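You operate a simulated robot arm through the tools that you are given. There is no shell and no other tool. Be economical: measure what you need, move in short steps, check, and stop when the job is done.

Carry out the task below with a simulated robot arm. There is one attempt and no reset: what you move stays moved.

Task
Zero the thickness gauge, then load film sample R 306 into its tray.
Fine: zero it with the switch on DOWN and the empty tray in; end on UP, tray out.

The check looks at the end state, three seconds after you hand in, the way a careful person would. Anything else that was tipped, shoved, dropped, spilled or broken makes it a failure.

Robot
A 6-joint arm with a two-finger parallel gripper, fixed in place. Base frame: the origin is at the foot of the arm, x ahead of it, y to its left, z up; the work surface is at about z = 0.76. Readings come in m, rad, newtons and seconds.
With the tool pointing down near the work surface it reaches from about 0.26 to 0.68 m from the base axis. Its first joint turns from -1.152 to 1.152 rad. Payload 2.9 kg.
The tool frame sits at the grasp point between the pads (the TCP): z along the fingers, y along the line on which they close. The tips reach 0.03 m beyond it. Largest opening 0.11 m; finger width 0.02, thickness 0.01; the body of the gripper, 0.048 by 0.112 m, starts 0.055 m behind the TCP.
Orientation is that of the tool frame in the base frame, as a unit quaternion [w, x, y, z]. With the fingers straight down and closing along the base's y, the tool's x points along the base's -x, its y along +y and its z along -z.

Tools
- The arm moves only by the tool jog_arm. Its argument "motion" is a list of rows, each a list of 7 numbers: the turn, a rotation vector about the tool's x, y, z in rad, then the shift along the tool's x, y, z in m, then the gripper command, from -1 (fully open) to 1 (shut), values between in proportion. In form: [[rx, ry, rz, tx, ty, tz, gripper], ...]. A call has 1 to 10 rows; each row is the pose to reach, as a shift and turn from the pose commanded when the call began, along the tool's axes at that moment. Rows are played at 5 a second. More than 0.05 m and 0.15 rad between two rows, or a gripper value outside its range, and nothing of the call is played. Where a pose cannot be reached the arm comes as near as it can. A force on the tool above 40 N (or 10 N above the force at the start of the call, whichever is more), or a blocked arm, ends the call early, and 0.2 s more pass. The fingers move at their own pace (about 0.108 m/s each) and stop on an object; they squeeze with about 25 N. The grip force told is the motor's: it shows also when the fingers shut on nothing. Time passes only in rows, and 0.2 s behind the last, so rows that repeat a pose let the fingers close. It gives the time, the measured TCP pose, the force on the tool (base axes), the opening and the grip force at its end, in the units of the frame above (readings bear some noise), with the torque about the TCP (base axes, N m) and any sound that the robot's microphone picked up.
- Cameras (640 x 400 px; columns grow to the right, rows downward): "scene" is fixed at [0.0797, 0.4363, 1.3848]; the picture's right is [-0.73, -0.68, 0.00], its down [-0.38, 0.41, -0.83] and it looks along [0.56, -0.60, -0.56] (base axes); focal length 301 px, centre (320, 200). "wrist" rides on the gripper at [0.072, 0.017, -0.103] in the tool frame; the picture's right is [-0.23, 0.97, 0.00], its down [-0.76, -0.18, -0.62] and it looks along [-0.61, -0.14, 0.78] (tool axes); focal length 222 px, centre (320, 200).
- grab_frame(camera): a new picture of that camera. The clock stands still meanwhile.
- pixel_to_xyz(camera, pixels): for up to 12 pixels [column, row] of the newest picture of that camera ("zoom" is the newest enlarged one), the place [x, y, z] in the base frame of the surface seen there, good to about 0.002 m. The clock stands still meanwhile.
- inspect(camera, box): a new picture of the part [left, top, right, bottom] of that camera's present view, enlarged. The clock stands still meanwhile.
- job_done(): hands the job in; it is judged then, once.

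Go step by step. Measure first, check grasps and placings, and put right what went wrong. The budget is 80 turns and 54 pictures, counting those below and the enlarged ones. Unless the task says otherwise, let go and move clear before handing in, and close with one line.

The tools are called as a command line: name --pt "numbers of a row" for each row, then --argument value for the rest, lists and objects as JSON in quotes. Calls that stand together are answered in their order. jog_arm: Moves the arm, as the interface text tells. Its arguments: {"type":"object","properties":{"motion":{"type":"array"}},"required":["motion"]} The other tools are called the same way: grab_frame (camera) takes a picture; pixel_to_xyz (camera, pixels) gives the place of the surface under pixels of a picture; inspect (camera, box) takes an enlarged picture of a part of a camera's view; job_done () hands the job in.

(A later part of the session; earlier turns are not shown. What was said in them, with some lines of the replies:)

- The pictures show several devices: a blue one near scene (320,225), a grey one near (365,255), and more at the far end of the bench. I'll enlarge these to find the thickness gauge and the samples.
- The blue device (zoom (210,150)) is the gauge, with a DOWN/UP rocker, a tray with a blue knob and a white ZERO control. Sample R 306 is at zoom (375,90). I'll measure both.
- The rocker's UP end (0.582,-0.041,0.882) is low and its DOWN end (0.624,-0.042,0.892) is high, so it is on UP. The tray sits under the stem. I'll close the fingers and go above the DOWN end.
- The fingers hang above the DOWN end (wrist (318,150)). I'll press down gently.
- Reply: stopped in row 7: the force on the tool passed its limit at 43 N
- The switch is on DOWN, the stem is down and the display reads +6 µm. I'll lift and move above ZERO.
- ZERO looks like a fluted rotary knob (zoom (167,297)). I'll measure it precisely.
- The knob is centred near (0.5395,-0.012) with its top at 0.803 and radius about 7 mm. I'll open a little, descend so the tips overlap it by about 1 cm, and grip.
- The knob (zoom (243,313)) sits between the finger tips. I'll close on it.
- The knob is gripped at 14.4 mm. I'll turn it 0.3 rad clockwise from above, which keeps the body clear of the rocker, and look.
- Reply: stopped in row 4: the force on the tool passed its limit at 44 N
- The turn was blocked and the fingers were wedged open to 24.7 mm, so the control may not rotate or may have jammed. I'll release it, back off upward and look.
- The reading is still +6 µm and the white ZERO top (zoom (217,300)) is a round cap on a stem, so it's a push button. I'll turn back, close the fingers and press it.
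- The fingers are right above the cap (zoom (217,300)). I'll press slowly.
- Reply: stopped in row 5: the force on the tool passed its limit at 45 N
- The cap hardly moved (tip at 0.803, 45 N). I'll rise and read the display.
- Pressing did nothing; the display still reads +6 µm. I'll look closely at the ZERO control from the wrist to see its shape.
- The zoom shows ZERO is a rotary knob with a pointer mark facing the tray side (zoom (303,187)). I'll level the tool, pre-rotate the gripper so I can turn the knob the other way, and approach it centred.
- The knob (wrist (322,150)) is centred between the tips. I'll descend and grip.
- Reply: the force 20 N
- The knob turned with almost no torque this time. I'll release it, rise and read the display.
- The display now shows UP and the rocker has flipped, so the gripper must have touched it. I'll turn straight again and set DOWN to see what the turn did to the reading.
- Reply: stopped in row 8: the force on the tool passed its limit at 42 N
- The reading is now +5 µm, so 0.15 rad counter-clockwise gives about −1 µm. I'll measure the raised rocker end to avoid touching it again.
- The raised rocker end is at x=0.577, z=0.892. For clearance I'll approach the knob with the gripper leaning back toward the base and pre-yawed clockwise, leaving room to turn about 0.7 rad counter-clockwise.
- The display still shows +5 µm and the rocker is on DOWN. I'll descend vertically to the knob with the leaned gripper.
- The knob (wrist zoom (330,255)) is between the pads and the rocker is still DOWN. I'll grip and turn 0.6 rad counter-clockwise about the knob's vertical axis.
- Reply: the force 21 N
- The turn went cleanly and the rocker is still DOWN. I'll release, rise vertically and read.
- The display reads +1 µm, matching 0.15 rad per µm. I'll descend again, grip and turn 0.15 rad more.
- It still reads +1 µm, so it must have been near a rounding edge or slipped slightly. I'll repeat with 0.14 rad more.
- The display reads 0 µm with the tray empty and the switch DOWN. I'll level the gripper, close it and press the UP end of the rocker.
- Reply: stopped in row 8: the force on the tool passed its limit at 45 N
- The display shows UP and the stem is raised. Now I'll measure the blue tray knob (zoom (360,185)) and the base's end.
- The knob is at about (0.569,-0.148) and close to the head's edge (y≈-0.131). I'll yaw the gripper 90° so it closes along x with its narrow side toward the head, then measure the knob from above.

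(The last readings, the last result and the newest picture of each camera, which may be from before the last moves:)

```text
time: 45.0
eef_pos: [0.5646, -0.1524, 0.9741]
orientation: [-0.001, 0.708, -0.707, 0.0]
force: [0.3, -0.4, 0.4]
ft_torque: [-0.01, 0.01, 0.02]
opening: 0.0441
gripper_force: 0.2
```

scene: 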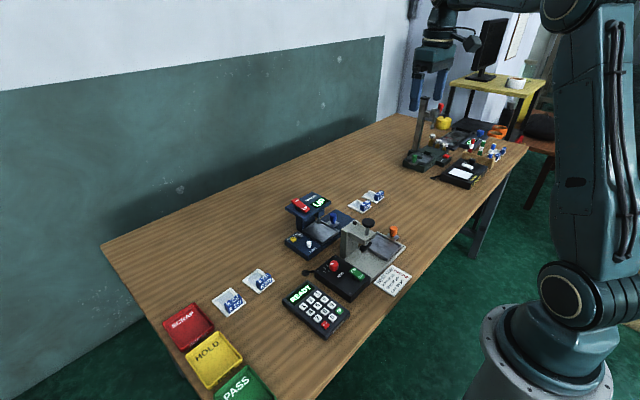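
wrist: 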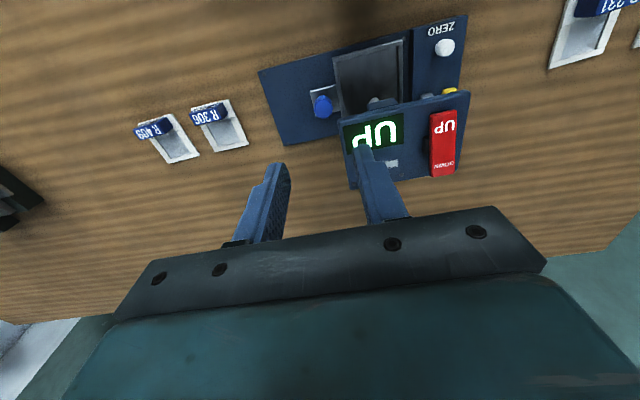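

The yaw is done. The knob centre is about (0.567,-0.150). I'll lean the body slightly toward −y and descend around the knob.

jog_arm --pt "0 -0.1 0 0.0016 -0.0024 0.02 0.2" --pt "0 -0.2 0 0.0016 -0.0024 0.05 0.2" --pt "0 -0.2 0 0.0016 -0.0024 0.09 0.2" --pt "0 -0.2 0 0.0016 -0.0024 0.12 0.2" --pt "0 -0.2 0 0.0016 -0.0024 0.14 0.2" --pt "0 -0.2 0 0.0016 -0.0024 0.1515 0.2" --pt "0 -0.2 0 0.0016 -0.0024 0.1515 0.2"

inspect --camera "scene" --box '[290, 160, 400, 262]'

```text
time: 46.6
eef_pos: [0.5685, -0.1534, 0.822]
orientation: [0.072, -0.703, 0.704, 0.071]
force: [0.3, 0.1, 0.1]
ft_torque: [-0.02, -0.03, -0.03]
opening: 0.0441
gripper_force: 0.2
```

```text
3.92 times, centred on (345, 211) of scene
```

zoom: 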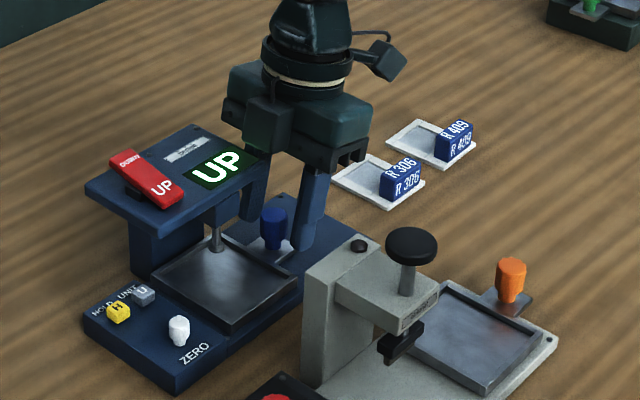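

The knob (zoom (273,225)) is between the fingers. I'll grip it and pull the tray out toward −y.

jog_arm --pt "0 0 0 0 0 0 1" --pt "0 0 0 0 0 0 1" --pt "0 0 0 0.0098 0 -0.002 1" --pt "0 0 0 0.0196 0 -0.004 1" --pt "0 0 0 0.0294 0 -0.006 1" --pt "0 0 0 0.0392 0 -0.008 1"

inspect --camera "scene" --box '[290, 160, 400, 262]'

```text
time: 48.0
eef_pos: [0.5697, -0.1944, 0.8222]
orientation: [-0.074, 0.704, -0.703, -0.068]
force: [25.6, 0.5, -17.1]
ft_torque: [-0.45, -0.76, -0.13]
opening: 0.0209
gripper_force: 45.7
```

```text
3.92 times, centred on (345, 211) of scene
```

zoom: 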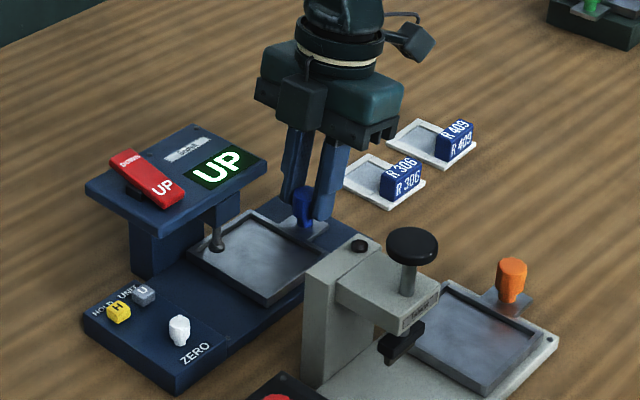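

The tray slides with the pull (it is about 4 cm out). I'll ease the x offset and continue until the stop.

jog_arm --pt "0 0 0 0.0098 -0.002 -0.002 1" --pt "0 0 0 0.0196 -0.002 -0.004 1" --pt "0 0 0 0.0274 -0.002 -0.0056 1" --pt "0 0 0 0.0353 -0.002 -0.0072 1" --pt "0 0 0 0.0412 -0.002 -0.0084 1" --pt "0 0 0 0.0461 -0.002 -0.0094 1"

inspect --camera "scene" --box '[290, 160, 400, 262]'

```text
time: 49.5
eef_pos: [0.5701, -0.2355, 0.8217]
orientation: [-0.071, 0.708, -0.699, -0.073]
force: [-6.8, 35.6, 5.6]
ft_torque: [1.05, 0.22, 0.01]
opening: 0.0213
gripper_force: 45.4
```

```text
3.92 times, centred on (345, 211) of scene
```

zoom: 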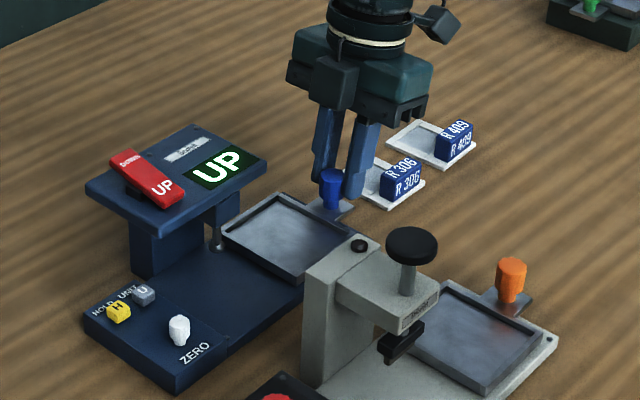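

35 N of pull shows the tray is at its out stop. I'll release and rise.

jog_arm --pt "0 0 0 0 0 0 0.2" --pt "0 0 0 0 0 0 0.2" --pt "0 0 0 -0.006 0 -0.0294 0.2" --pt "0 0 0 -0.014 0 -0.0686 0.2" --pt "0 0 0 -0.022 0 -0.1078 0.2" --pt "0 0 0 -0.03 0 -0.147 0.2"

jog_arm --pt "0 0.1 0 0 0 0 0.2" --pt "0 0.2 0 0 0 0 0.2" --pt "0 0.2 0 0 0 0 0.2"

jog_arm --pt "0 0 0.14 0 0 0 0.2" --pt "0 0 0.28 0 0 0 0.2" --pt "0 0 0.42 0 0 0 0.2" --pt "0 0 0.56 0 0 0 0.2" --pt "0 0 0.7 0 0 0 0.2" --pt "0 0 0.84 0 0 0 0.2"

jog_arm --pt "0 0 0.14 0 0 0 0.2" --pt "0 0 0.28 0 0 0 0.2" --pt "0 0 0.42 0 0 0 0.2" --pt "0 0 0.56 0 0 0 0.2" --pt "0 0 0.7 0 0 0 0.2" --pt "0 0 0.731 0 0 0 0.2" --pt "0 0 0.731 0 0 0 0.2"

inspect --camera "scene" --box '[320, 170, 400, 250]'

```text
time: 50.9
eef_pos: [0.5589, -0.2447, 0.9699]
orientation: [0.072, -0.703, 0.704, 0.07]
force: [-0.2, -0.8, 0.1]
ft_torque: [0.0, -0.01, -0.02]
opening: 0.0441
gripper_force: 0.2
out of reach, approached as far as the arm can: row 6
```

```text
time: 51.6
eef_pos: [0.5685, -0.2485, 0.971]
orientation: [0.001, -0.707, 0.707, 0.001]
force: [-0.3, 0.2, 0.5]
ft_torque: [0.0, 0.0, 0.03]
opening: 0.044
gripper_force: 0.0
out of reach, approached as far as the arm can: row 2, 3
```

```text
time: 53.0
eef_pos: [0.5684, -0.2489, 0.9718]
orientation: [0.002, -0.355, 0.935, 0.001]
force: [0.3, 0.0, -0.5]
ft_torque: [0.0, -0.03, 0.0]
opening: 0.044
gripper_force: 0.1
```

```text
time: 54.6
eef_pos: [0.5696, -0.2488, 0.9715]
orientation: [0.001, 0.0, 1.0, 0.001]
force: [0.0, 1.0, -0.5]
ft_torque: [0.01, -0.02, -0.02]
opening: 0.0441
gripper_force: 0.1
```

```text
5.00 times, centred on (360, 210) of scene
```

zoom: 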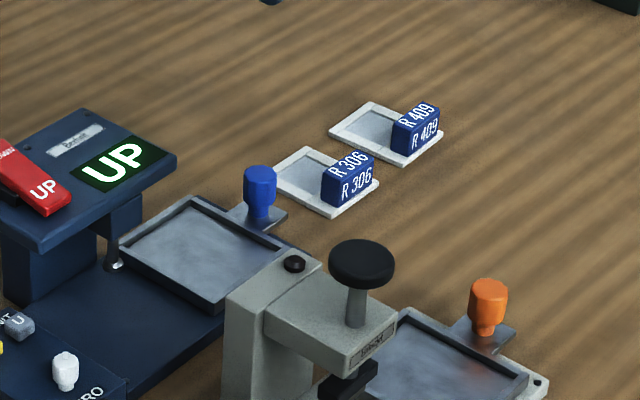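

The tray is out. I'll measure the tab of R 306, its neighbour and the tray interior.

pixel_to_xyz --camera "zoom" --pixels '[[322, 173], [345, 152], [374, 160], [350, 180], [323, 195], [375, 177], [275, 180], [306, 147], [335, 217], [379, 185], [392, 122], [331, 133]]'

pixel_to_xyz --camera "zoom" --pixels '[[120, 243], [130, 243], [193, 197], [193, 206], [290, 252], [215, 305], [215, 295], [200, 250], [260, 175], [265, 215], [358, 245], [300, 265]]'

grab_frame --camera "wrist"

```text
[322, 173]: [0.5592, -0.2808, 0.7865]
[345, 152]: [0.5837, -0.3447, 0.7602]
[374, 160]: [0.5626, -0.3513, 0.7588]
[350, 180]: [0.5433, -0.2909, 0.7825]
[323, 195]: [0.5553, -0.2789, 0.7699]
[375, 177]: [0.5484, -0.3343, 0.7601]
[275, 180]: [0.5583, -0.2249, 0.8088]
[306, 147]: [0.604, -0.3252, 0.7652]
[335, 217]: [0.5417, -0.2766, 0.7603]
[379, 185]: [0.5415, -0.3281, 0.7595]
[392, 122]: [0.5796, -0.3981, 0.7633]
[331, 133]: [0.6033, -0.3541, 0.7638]
```

```text
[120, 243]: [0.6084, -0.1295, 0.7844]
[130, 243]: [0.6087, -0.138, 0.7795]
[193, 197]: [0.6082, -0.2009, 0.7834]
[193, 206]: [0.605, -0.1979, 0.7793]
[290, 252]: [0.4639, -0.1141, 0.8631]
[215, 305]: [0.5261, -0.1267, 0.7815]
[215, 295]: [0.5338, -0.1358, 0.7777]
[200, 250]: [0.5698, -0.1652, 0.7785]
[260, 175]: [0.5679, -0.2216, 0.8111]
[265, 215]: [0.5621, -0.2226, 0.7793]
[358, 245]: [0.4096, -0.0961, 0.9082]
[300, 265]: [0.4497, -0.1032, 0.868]
```

```text
14 pictures are left
```

wrist: 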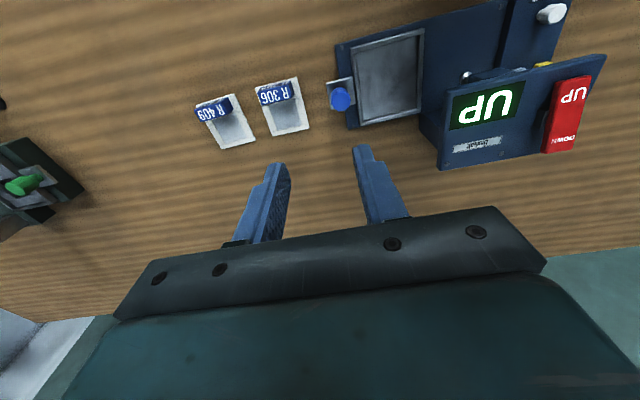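

I'll measure the R 306 tab from the wrist view too ((258..292, 80..105)).

pixel_to_xyz --camera "wrist" --pixels '[[259, 92], [262, 92], [289, 86], [292, 86], [275, 85], [274, 100], [275, 90], [265, 95], [286, 90], [256, 82], [270, 130], [308, 125]]'

inspect --camera "wrist" --box '[240, 60, 320, 140]'

```text
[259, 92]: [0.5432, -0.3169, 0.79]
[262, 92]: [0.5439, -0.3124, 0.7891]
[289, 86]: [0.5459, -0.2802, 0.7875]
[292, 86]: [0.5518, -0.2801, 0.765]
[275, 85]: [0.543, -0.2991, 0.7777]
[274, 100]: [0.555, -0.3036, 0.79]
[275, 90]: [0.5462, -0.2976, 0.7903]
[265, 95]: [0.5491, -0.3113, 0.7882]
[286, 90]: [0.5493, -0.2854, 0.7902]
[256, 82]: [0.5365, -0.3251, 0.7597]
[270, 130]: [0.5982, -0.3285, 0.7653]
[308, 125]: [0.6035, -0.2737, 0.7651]
```

```text
5.00 times, centred on (280, 100) of wrist
```

zoom: 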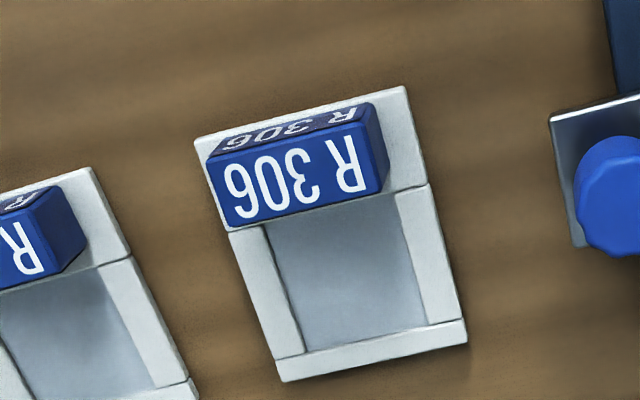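

The tab is 40 mm long along y, centred at (0.551,-0.300), with its top at 0.790. I'll descend over it with the gripper leaned 0.15 rad back, so the body stays clear of the gauge head later.

jog_arm --pt "0 -0.05 0 0.01 -0.025 0.02 0" --pt "0 -0.1 0 0.0216 -0.0512 0.04 0" --pt "0 -0.15 0 0.0216 -0.0512 0.08 0" --pt "0 -0.15 0 0.0216 -0.0512 0.12 0" --pt "0 -0.15 0 0.0216 -0.0512 0.14 0" --pt "0 -0.15 0 0.0216 -0.0512 0.14 0"

grab_frame --camera "wrist"

```text
time: 56.0
eef_pos: [0.5573, -0.3179, 0.9014]
orientation: [0.052, -0.001, 0.998, 0.024]
force: [-0.7, 0.0, 0.1]
ft_torque: [-0.04, 0.02, 0.01]
opening: 0.0551
gripper_force: 0.1
out of reach, approached as far as the arm can: row 1, 2, 3, 4, 5, 6
```

```text
12 pictures are left
```

wrist: 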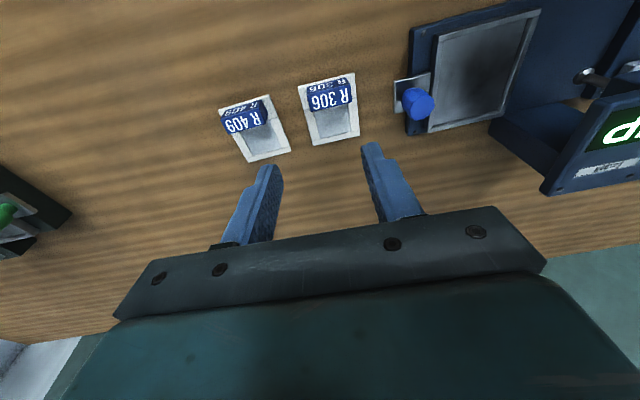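

The leaned pose can't be reached here; the arm stopped at (0.557,-0.318,0.901). I'll return to straight down.

jog_arm --pt "0 0.05 0 0 0 -0.04 0" --pt "0 0.1 0 0 0 -0.04 0" --pt "0 0.15 0 0 0 -0.04 0" --pt "0 0.15 0 0 0 -0.04 0"

```text
time: 57.0
eef_pos: [0.5546, -0.321, 0.9388]
orientation: [-0.025, -0.004, 0.999, 0.024]
force: [0.3, 0.8, 0.1]
ft_torque: [-0.01, -0.02, 0.01]
opening: 0.0549
gripper_force: 0.1
```

jog_arm --pt "0.024 -0.025 0.004 0 0.009 0.02 0" --pt "0.048 -0.05 0.008 0 0.0176 0.045 0" --pt "0.048 -0.05 0.008 0 0.0176 0.07 0" --pt "0.048 -0.05 0.008 0 0.0176 0.07 0"

```text
time: 58.0
eef_pos: [0.5518, -0.2993, 0.8705]
orientation: [-0.002, 0.001, 1.0, 0.002]
force: [-0.1, -0.6, -0.1]
ft_torque: [0.0, 0.0, 0.01]
opening: 0.055
gripper_force: 0.0
```

It is now level and centred over the tab. I'll descend to TCP z≈0.803 and close.

jog_arm --pt "0 0 0 0 -0.0005 0.03 0" --pt "0 0 0 0 -0.0005 0.055 0" --pt "0 0 0 0 -0.0005 0.0665 0" --pt "0 0 0 0 -0.0005 0.0665 0" --pt "0 0 0 0 -0.0005 0.0665 1" --pt "0 0 0 0 -0.0005 0.0665 1" --pt "0 0 0 0 -0.0005 0.0665 1"

inspect --camera "scene" --box '[320, 150, 420, 250]'

```text
time: 59.6
eef_pos: [0.5724, -0.3116, 0.8346]
orientation: [-0.009, 0.0, 1.0, 0.022]
force: [0.0, 0.2, 1.2]
ft_torque: [-0.03, 0.03, 0.03]
opening: 0.0
gripper_force: 24.9
out of reach, approached as far as the arm can: row 1, 2, 3, 4, 5, 6, 7
```

```text
4.00 times, centred on (370, 200) of scene
```

zoom: 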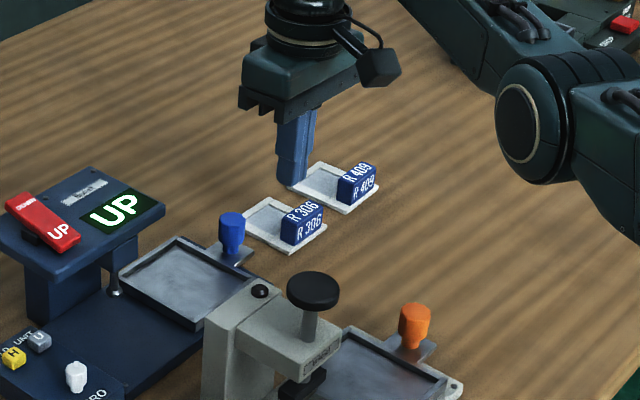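

The arm again reported out of reach and the fingers shut on air above the tab, touching nothing. It seems to be in an awkward joint configuration. I'll retreat toward the starting pose, level out and check.

jog_arm --pt "0 0 0 0 0 -0.03 1" --pt "0 0 0 0.01 0 -0.07 1" --pt "0.02 -0.01 0 0.035 0.005 -0.1 0.5" --pt "0.044 -0.018 0 0.06 0.01 -0.135 0" --pt "0.044 -0.018 0 0.09 0.015 -0.17 0" --pt "0.044 -0.018 0 0.12 0.02 -0.205 0" --pt "0.044 -0.018 0 0.15 0.02 -0.24 0" --pt "0.044 -0.018 0 0.165 0.02 -0.28 0" --pt "0.044 -0.018 0 0.165 0.02 -0.28 0"

grab_frame --camera "scene"

```text
time: 61.6
eef_pos: [0.4362, -0.3124, 1.1538]
orientation: [0.009, 0.0, 1.0, -0.022]
force: [-1.2, 0.4, 0.3]
ft_torque: [-0.01, 0.0, -0.02]
opening: 0.0551
gripper_force: 0.1
out of reach, approached as far as the arm can: row 3, 4, 5, 6, 7, 8, 9
```

```text
10 pictures are left
```

scene: 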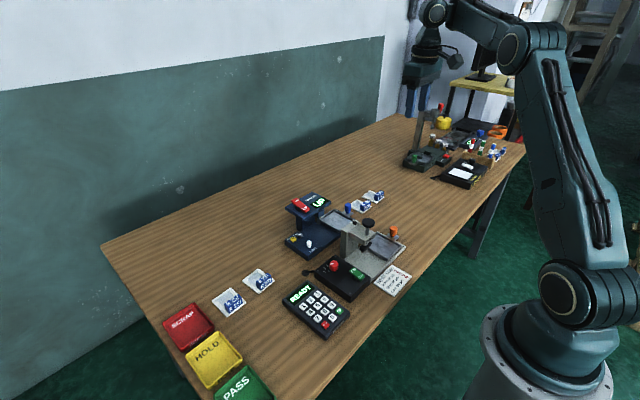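

I over-corrected the tilt, so the commanded pose had already been level. I'll undo it here and see whether the arm follows.

jog_arm --pt "-0.022 0.009 0 0 0 0 0" --pt "-0.044 0.018 0 0 0 0 0" --pt "-0.044 0.018 0 0 0 0 0"

```text
time: 62.5
eef_pos: [0.4361, -0.3115, 1.1533]
orientation: [0.001, 0.001, 1.0, 0.0]
force: [-0.3, 0.0, -0.4]
ft_torque: [-0.02, -0.02, 0.03]
opening: 0.0547
gripper_force: 0.1
```

jog_arm --pt "0 0 0 -0.015 0.0015 0.035 0" --pt "0 0 0 -0.03 0.003 0.07 0" --pt "0 0 0 -0.045 0.0045 0.105 0" --pt "0 0 0 -0.06 0.006 0.14 0" --pt "0 0 0 -0.075 0.0075 0.175 0" --pt "0 0 0 -0.09 0.009 0.21 0" --pt "0 0 0 -0.105 0.0105 0.245 0" --pt "0 0 0 -0.115 0.0115 0.275 0" --pt "0 0 0 -0.115 0.0115 0.275 0"

```text
time: 64.5
eef_pos: [0.5529, -0.3026, 0.8761]
orientation: [0.0, 0.002, 1.0, 0.0]
force: [-0.2, 0.3, -1.1]
ft_torque: [0.0, 0.01, 0.01]
opening: 0.0548
gripper_force: 0.1
out of reach, approached as far as the arm can: row 2, 3, 4, 5, 6, 7
```

The arm got there and is level. I'll continue down in small steps with the fingers open, checking before closing.

jog_arm --pt "0 0 0 0.001 0.001 0.01 0" --pt "0 0 0 0.001 0.002 0.02 0" --pt "0 0 0 0.001 0.002 0.03 0" --pt "0 0 0 0.001 0.002 0.04 0" --pt "0 0 0 0.001 0.002 0.04 0"

```text
time: 65.7
eef_pos: [0.5551, -0.3001, 0.8604]
orientation: [-0.006, 0.002, 1.0, 0.007]
force: [0.0, 0.2, 0.5]
ft_torque: [0.01, 0.01, -0.01]
opening: 0.0551
gripper_force: 0.1
out of reach, approached as far as the arm can: row 2, 3, 4, 5
```

The arm stalls at z≈0.86 although this radius should be reachable. In the last close view an arm joint hung very low at zoom (540,110), so I'll check the arm's whole posture.

grab_frame --camera "scene"

```text
9 pictures are left
```

scene: 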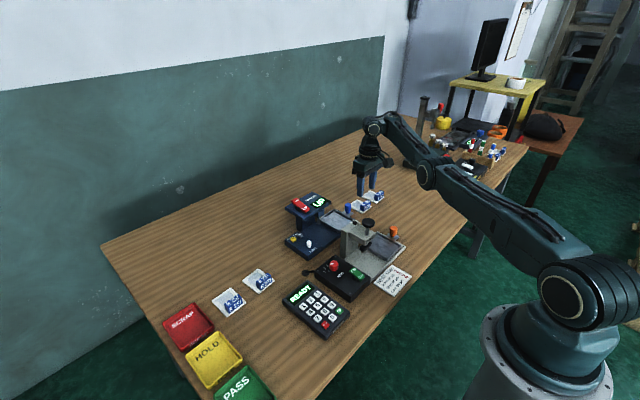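

The elbow is down (joint at scene (427,175)): the arm flipped when it over-stretched earlier, and in this posture it can't go low. I'll stretch it high and far to straighten the elbow, then retract so it folds the other way.

jog_arm --pt "0 0 0 0 0 -0.04 0" --pt "0 0 0 0 0 -0.08 0" --pt "0 0 0 0 0 -0.12 0" --pt "0 0 0 0 0 -0.16 0" --pt "0 0 0 0 0 -0.2 0" --pt "0 0 0 -0.01 0 -0.24 0" --pt "0 0 0 -0.03 0 -0.27 0" --pt "0 0 0 -0.05 0 -0.3 0" --pt "0 0 0 -0.07 0 -0.33 0" --pt "0 0 0 -0.07 0 -0.33 0"

grab_frame --camera "scene"

```text
time: 67.8
eef_pos: [0.5652, -0.2579, 1.1409]
orientation: [0.001, 0.001, 1.0, 0.0]
force: [0.0, 0.8, 0.2]
ft_torque: [-0.02, -0.01, -0.02]
opening: 0.055
gripper_force: 0.0
out of reach, approached as far as the arm can: row 7, 8, 9, 10
```

```text
8 pictures are left
```

scene: 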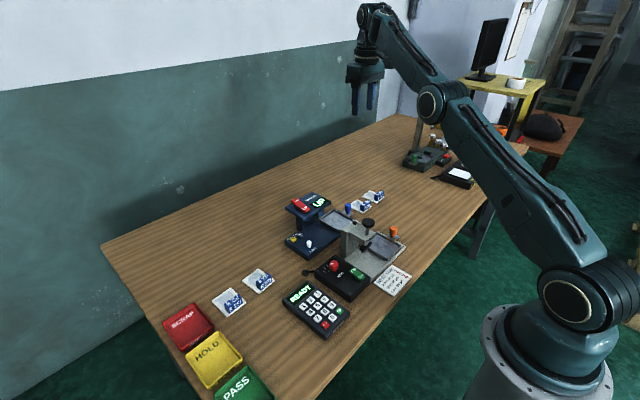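

The arm is almost straight now. I'll retract downward and inward, and check which way the elbow folds.

jog_arm --pt "0 0 0 0 0 0.03 0" --pt "0 0 0 0.01 0 0.065 0" --pt "0 0 0 0.03 0 0.1 0" --pt "0 0 0 0.05 0 0.13 0" --pt "0 0 0 0.07 0 0.16 0" --pt "0 0 0 0.07 0 0.16 0"

grab_frame --camera "scene"

```text
time: 69.2
eef_pos: [0.4943, -0.2605, 0.9825]
orientation: [0.001, 0.001, 1.0, -0.001]
force: [-0.4, -0.9, -0.2]
ft_torque: [0.0, -0.01, -0.01]
opening: 0.0548
gripper_force: 0.0
```

```text
7 pictures are left
```

scene: 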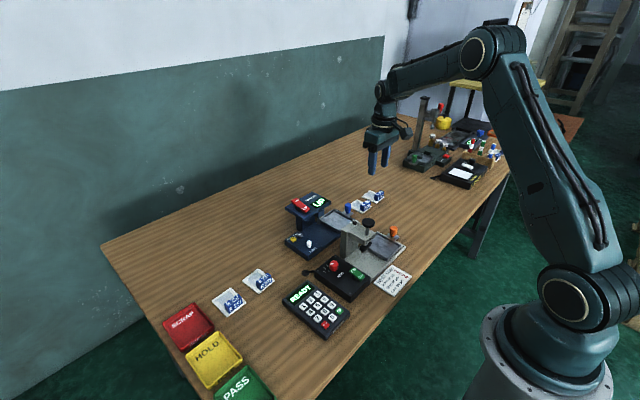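

The elbow is up again. I'll move over the R 306 tab with a slight 0.12 rad backward lean.

jog_arm --pt "0 -0.03 0 -0.015 -0.01 0.03 0" --pt "0 -0.06 0 -0.03 -0.02 0.06 0" --pt "0 -0.09 0 -0.045 -0.03 0.09 0" --pt "0 -0.12 0 -0.0543 -0.0395 0.11 0" --pt "0 -0.12 0 -0.0543 -0.0395 0.12 0" --pt "0 -0.12 0 -0.0543 -0.0395 0.12 0"

```text
time: 70.7
eef_pos: [0.5519, -0.2997, 0.8619]
orientation: [0.061, 0.001, 0.998, 0.0]
force: [-0.6, 0.6, 0.1]
ft_torque: [-0.02, 0.03, -0.02]
opening: 0.0549
gripper_force: 0.1
```

Reached without trouble. I'll descend vertically 0.06 m and look before closing.

jog_arm --pt "0 0 0 0.0045 0 0.025 0" --pt "0 0 0 0.007 0 0.045 0" --pt "0 0 0 0.0087 0 0.0586 0" --pt "0 0 0 0.0087 0 0.0586 0"

inspect --camera "wrist" --box '[220, 60, 420, 240]'

```text
time: 71.7
eef_pos: [0.55, -0.2985, 0.8021]
orientation: [0.061, 0.002, 0.998, -0.001]
force: [-0.7, 0.6, -0.4]
ft_torque: [0.01, -0.01, 0.0]
opening: 0.055
gripper_force: 0.1
```

```text
2.22 times, centred on (320, 150) of wrist
```

zoom: 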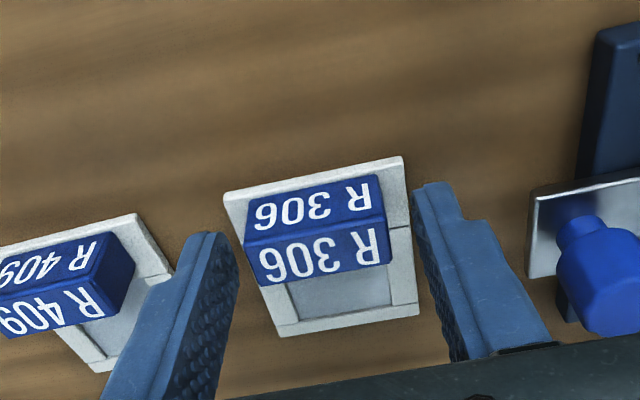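

The tab is centred between the fingers. I'll close and lift a little.

jog_arm --pt "0 0 0 0 0 0 1" --pt "0 0 0 0 0 0 1" --pt "0 0 0 0 0 0 1" --pt "0 0 0 -0.0024 0 -0.0199 1" --pt "0 0 0 -0.0048 0 -0.0397 1" --pt "0 0 0 -0.0084 0 -0.0695 1" --pt "0 0 0 -0.0084 0 -0.0695 1"

inspect --camera "wrist" --box '[220, 60, 460, 240]'

```text
time: 73.2
eef_pos: [0.5491, -0.2996, 0.872]
orientation: [0.061, 0.001, 0.998, 0.0]
force: [0.3, -1.0, -1.6]
ft_torque: [-0.01, 0.01, 0.02]
opening: 0.0386
gripper_force: 25.1
```

```text
2.22 times, centred on (340, 150) of wrist
```

zoom: 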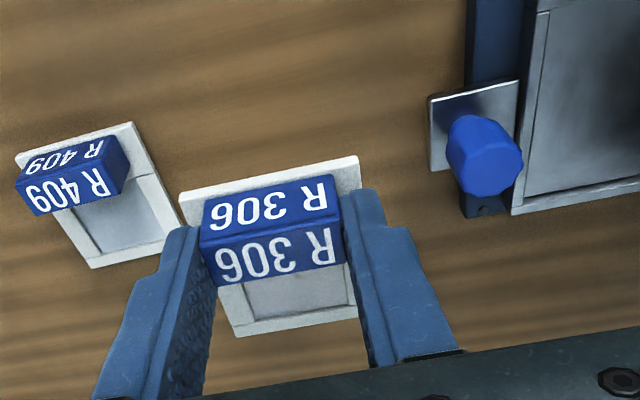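

R 306 is held level at 38.6 mm and R 409 is untouched. I'll carry it over the tray at this height.

jog_arm --pt "0 0 0 0.001 0.03 0 1" --pt "0 0 0 0.002 0.06 0 1" --pt "0 0 0 0.003 0.09 0 1" --pt "0 0 0 0.004 0.12 0 1" --pt "0 0 0 0.004 0.135 0 1" --pt "0 0 0 0.004 0.135 0 1"

inspect --camera "scene" --box '[300, 170, 400, 250]'

```text
time: 74.7
eef_pos: [0.5445, -0.1658, 0.871]
orientation: [0.062, 0.001, 0.998, 0.0]
force: [0.3, 0.1, -0.3]
ft_torque: [0.01, -0.04, -0.02]
opening: 0.0386
gripper_force: 24.5
```

```text
5.00 times, centred on (350, 210) of scene
```

zoom: 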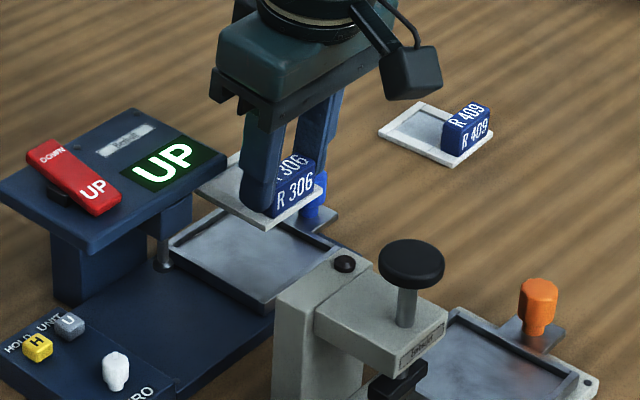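

I'll check the held holder's corners against the tray before lowering.

pixel_to_xyz --camera "zoom" --pixels '[[200, 192], [264, 227], [320, 192], [172, 245], [260, 310], [268, 301], [178, 245], [230, 160], [270, 250]]'

```text
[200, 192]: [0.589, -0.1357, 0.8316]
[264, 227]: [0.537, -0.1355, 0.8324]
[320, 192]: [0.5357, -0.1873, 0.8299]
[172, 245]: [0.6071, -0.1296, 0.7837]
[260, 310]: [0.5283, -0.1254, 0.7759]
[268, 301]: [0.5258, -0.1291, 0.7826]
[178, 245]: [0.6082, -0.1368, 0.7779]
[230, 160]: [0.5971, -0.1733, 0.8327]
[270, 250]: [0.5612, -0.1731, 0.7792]
```

The holder centre is (0.567,-0.162) and the tray's is about (0.567,-0.1675). I'll shift 5 mm in −y and lower it.

jog_arm --pt "0 0 0 0 -0.0053 0 1" --pt "0 0 0 0.0024 -0.0053 0.0199 1" --pt "0 0 0 0.0042 -0.0053 0.0348 1" --pt "0 0 0 0.0052 -0.0053 0.0427 1" --pt "0 0 0 0.0057 -0.0053 0.0472 1" --pt "0 0 0 0.006 -0.0053 0.0492 1" --pt "0 0 0 0.006 -0.0053 0.0497 1"

inspect --camera "scene" --box '[300, 170, 400, 250]'

```text
time: 76.2
eef_pos: [0.5458, -0.1698, 0.8223]
orientation: [0.062, 0.001, 0.998, 0.0]
force: [-0.4, 0.6, 0.4]
ft_torque: [0.0, 0.0, 0.03]
opening: 0.0389
gripper_force: 24.9
```

```text
5.00 times, centred on (350, 210) of scene
```

zoom: 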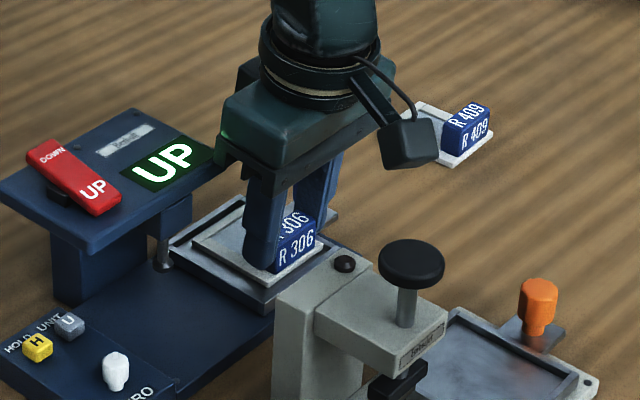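

The holder is inside the tray rims. I'll lower to contact, open slightly and rise.

jog_arm --pt "0 0 0 0.0001 0 0.001 1" --pt "0 0 0 0.0002 0 0.002 1" --pt "0 0 0 0.0003 0 0.003 1" --pt "0 0 0 0.0003 0 0.003 1"

```text
time: 77.2
eef_pos: [0.5468, -0.1702, 0.82]
orientation: [0.063, 0.001, 0.998, -0.001]
force: [-2.3, -0.7, 21.9]
ft_torque: [0.06, -0.04, 0.01]
opening: 0.0391
gripper_force: 24.8
```

jog_arm --pt "0 0 0 0 0 -0.0015 0.1" --pt "0 0 0 0 0 -0.0015 0.1" --pt "0 0 0 -0.0024 0 -0.0199 0.1" --pt "0 0 0 -0.006 0 -0.0497 0.1" --pt "0 0 0 -0.0108 0 -0.0894 0.1" --pt "0 0 0 -0.0108 -0.02 -0.12 0.1"

inspect --camera "scene" --box '[290, 170, 400, 260]'

```text
time: 78.7
eef_pos: [0.542, -0.1884, 0.9387]
orientation: [0.06, 0.002, 0.998, 0.0]
force: [0.2, 0.0, 0.2]
ft_torque: [-0.02, -0.01, 0.03]
opening: 0.0492
gripper_force: 0.1
```

```text
4.44 times, centred on (345, 215) of scene
```

zoom: 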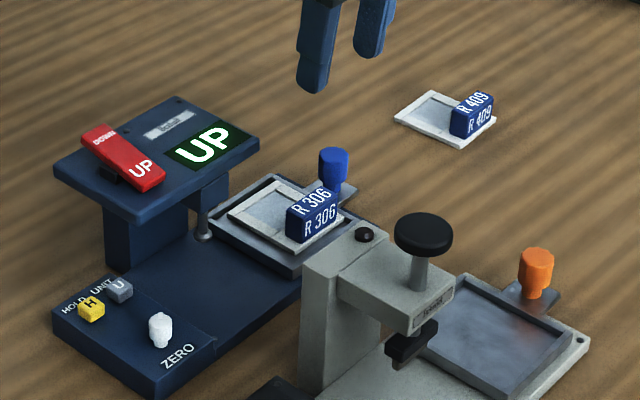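

R 306 lies in the tray, the display shows UP and the tray is out. I'll verify it lies flat.

pixel_to_xyz --camera "zoom" --pixels '[[234, 214], [272, 186], [299, 250], [340, 224], [318, 198], [334, 165], [214, 225], [290, 272]]'

```text
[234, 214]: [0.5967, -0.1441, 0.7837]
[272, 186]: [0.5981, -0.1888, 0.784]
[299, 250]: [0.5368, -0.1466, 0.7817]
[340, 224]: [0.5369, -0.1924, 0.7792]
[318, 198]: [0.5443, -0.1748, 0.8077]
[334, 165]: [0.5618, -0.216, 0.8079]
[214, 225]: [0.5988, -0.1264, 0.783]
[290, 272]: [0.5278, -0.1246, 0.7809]
```

The holder lies flat (corners z 0.779–0.784) inside the tray, and the gripper is clear. Handing in.

job_done

```text
The job is handed in.
```

The gauge read 0 µm with the switch on DOWN and the empty tray in. The switch is now on UP, the tray is out, and R 306 lies flat in it; I couldn't re-check the zero after switching to UP.
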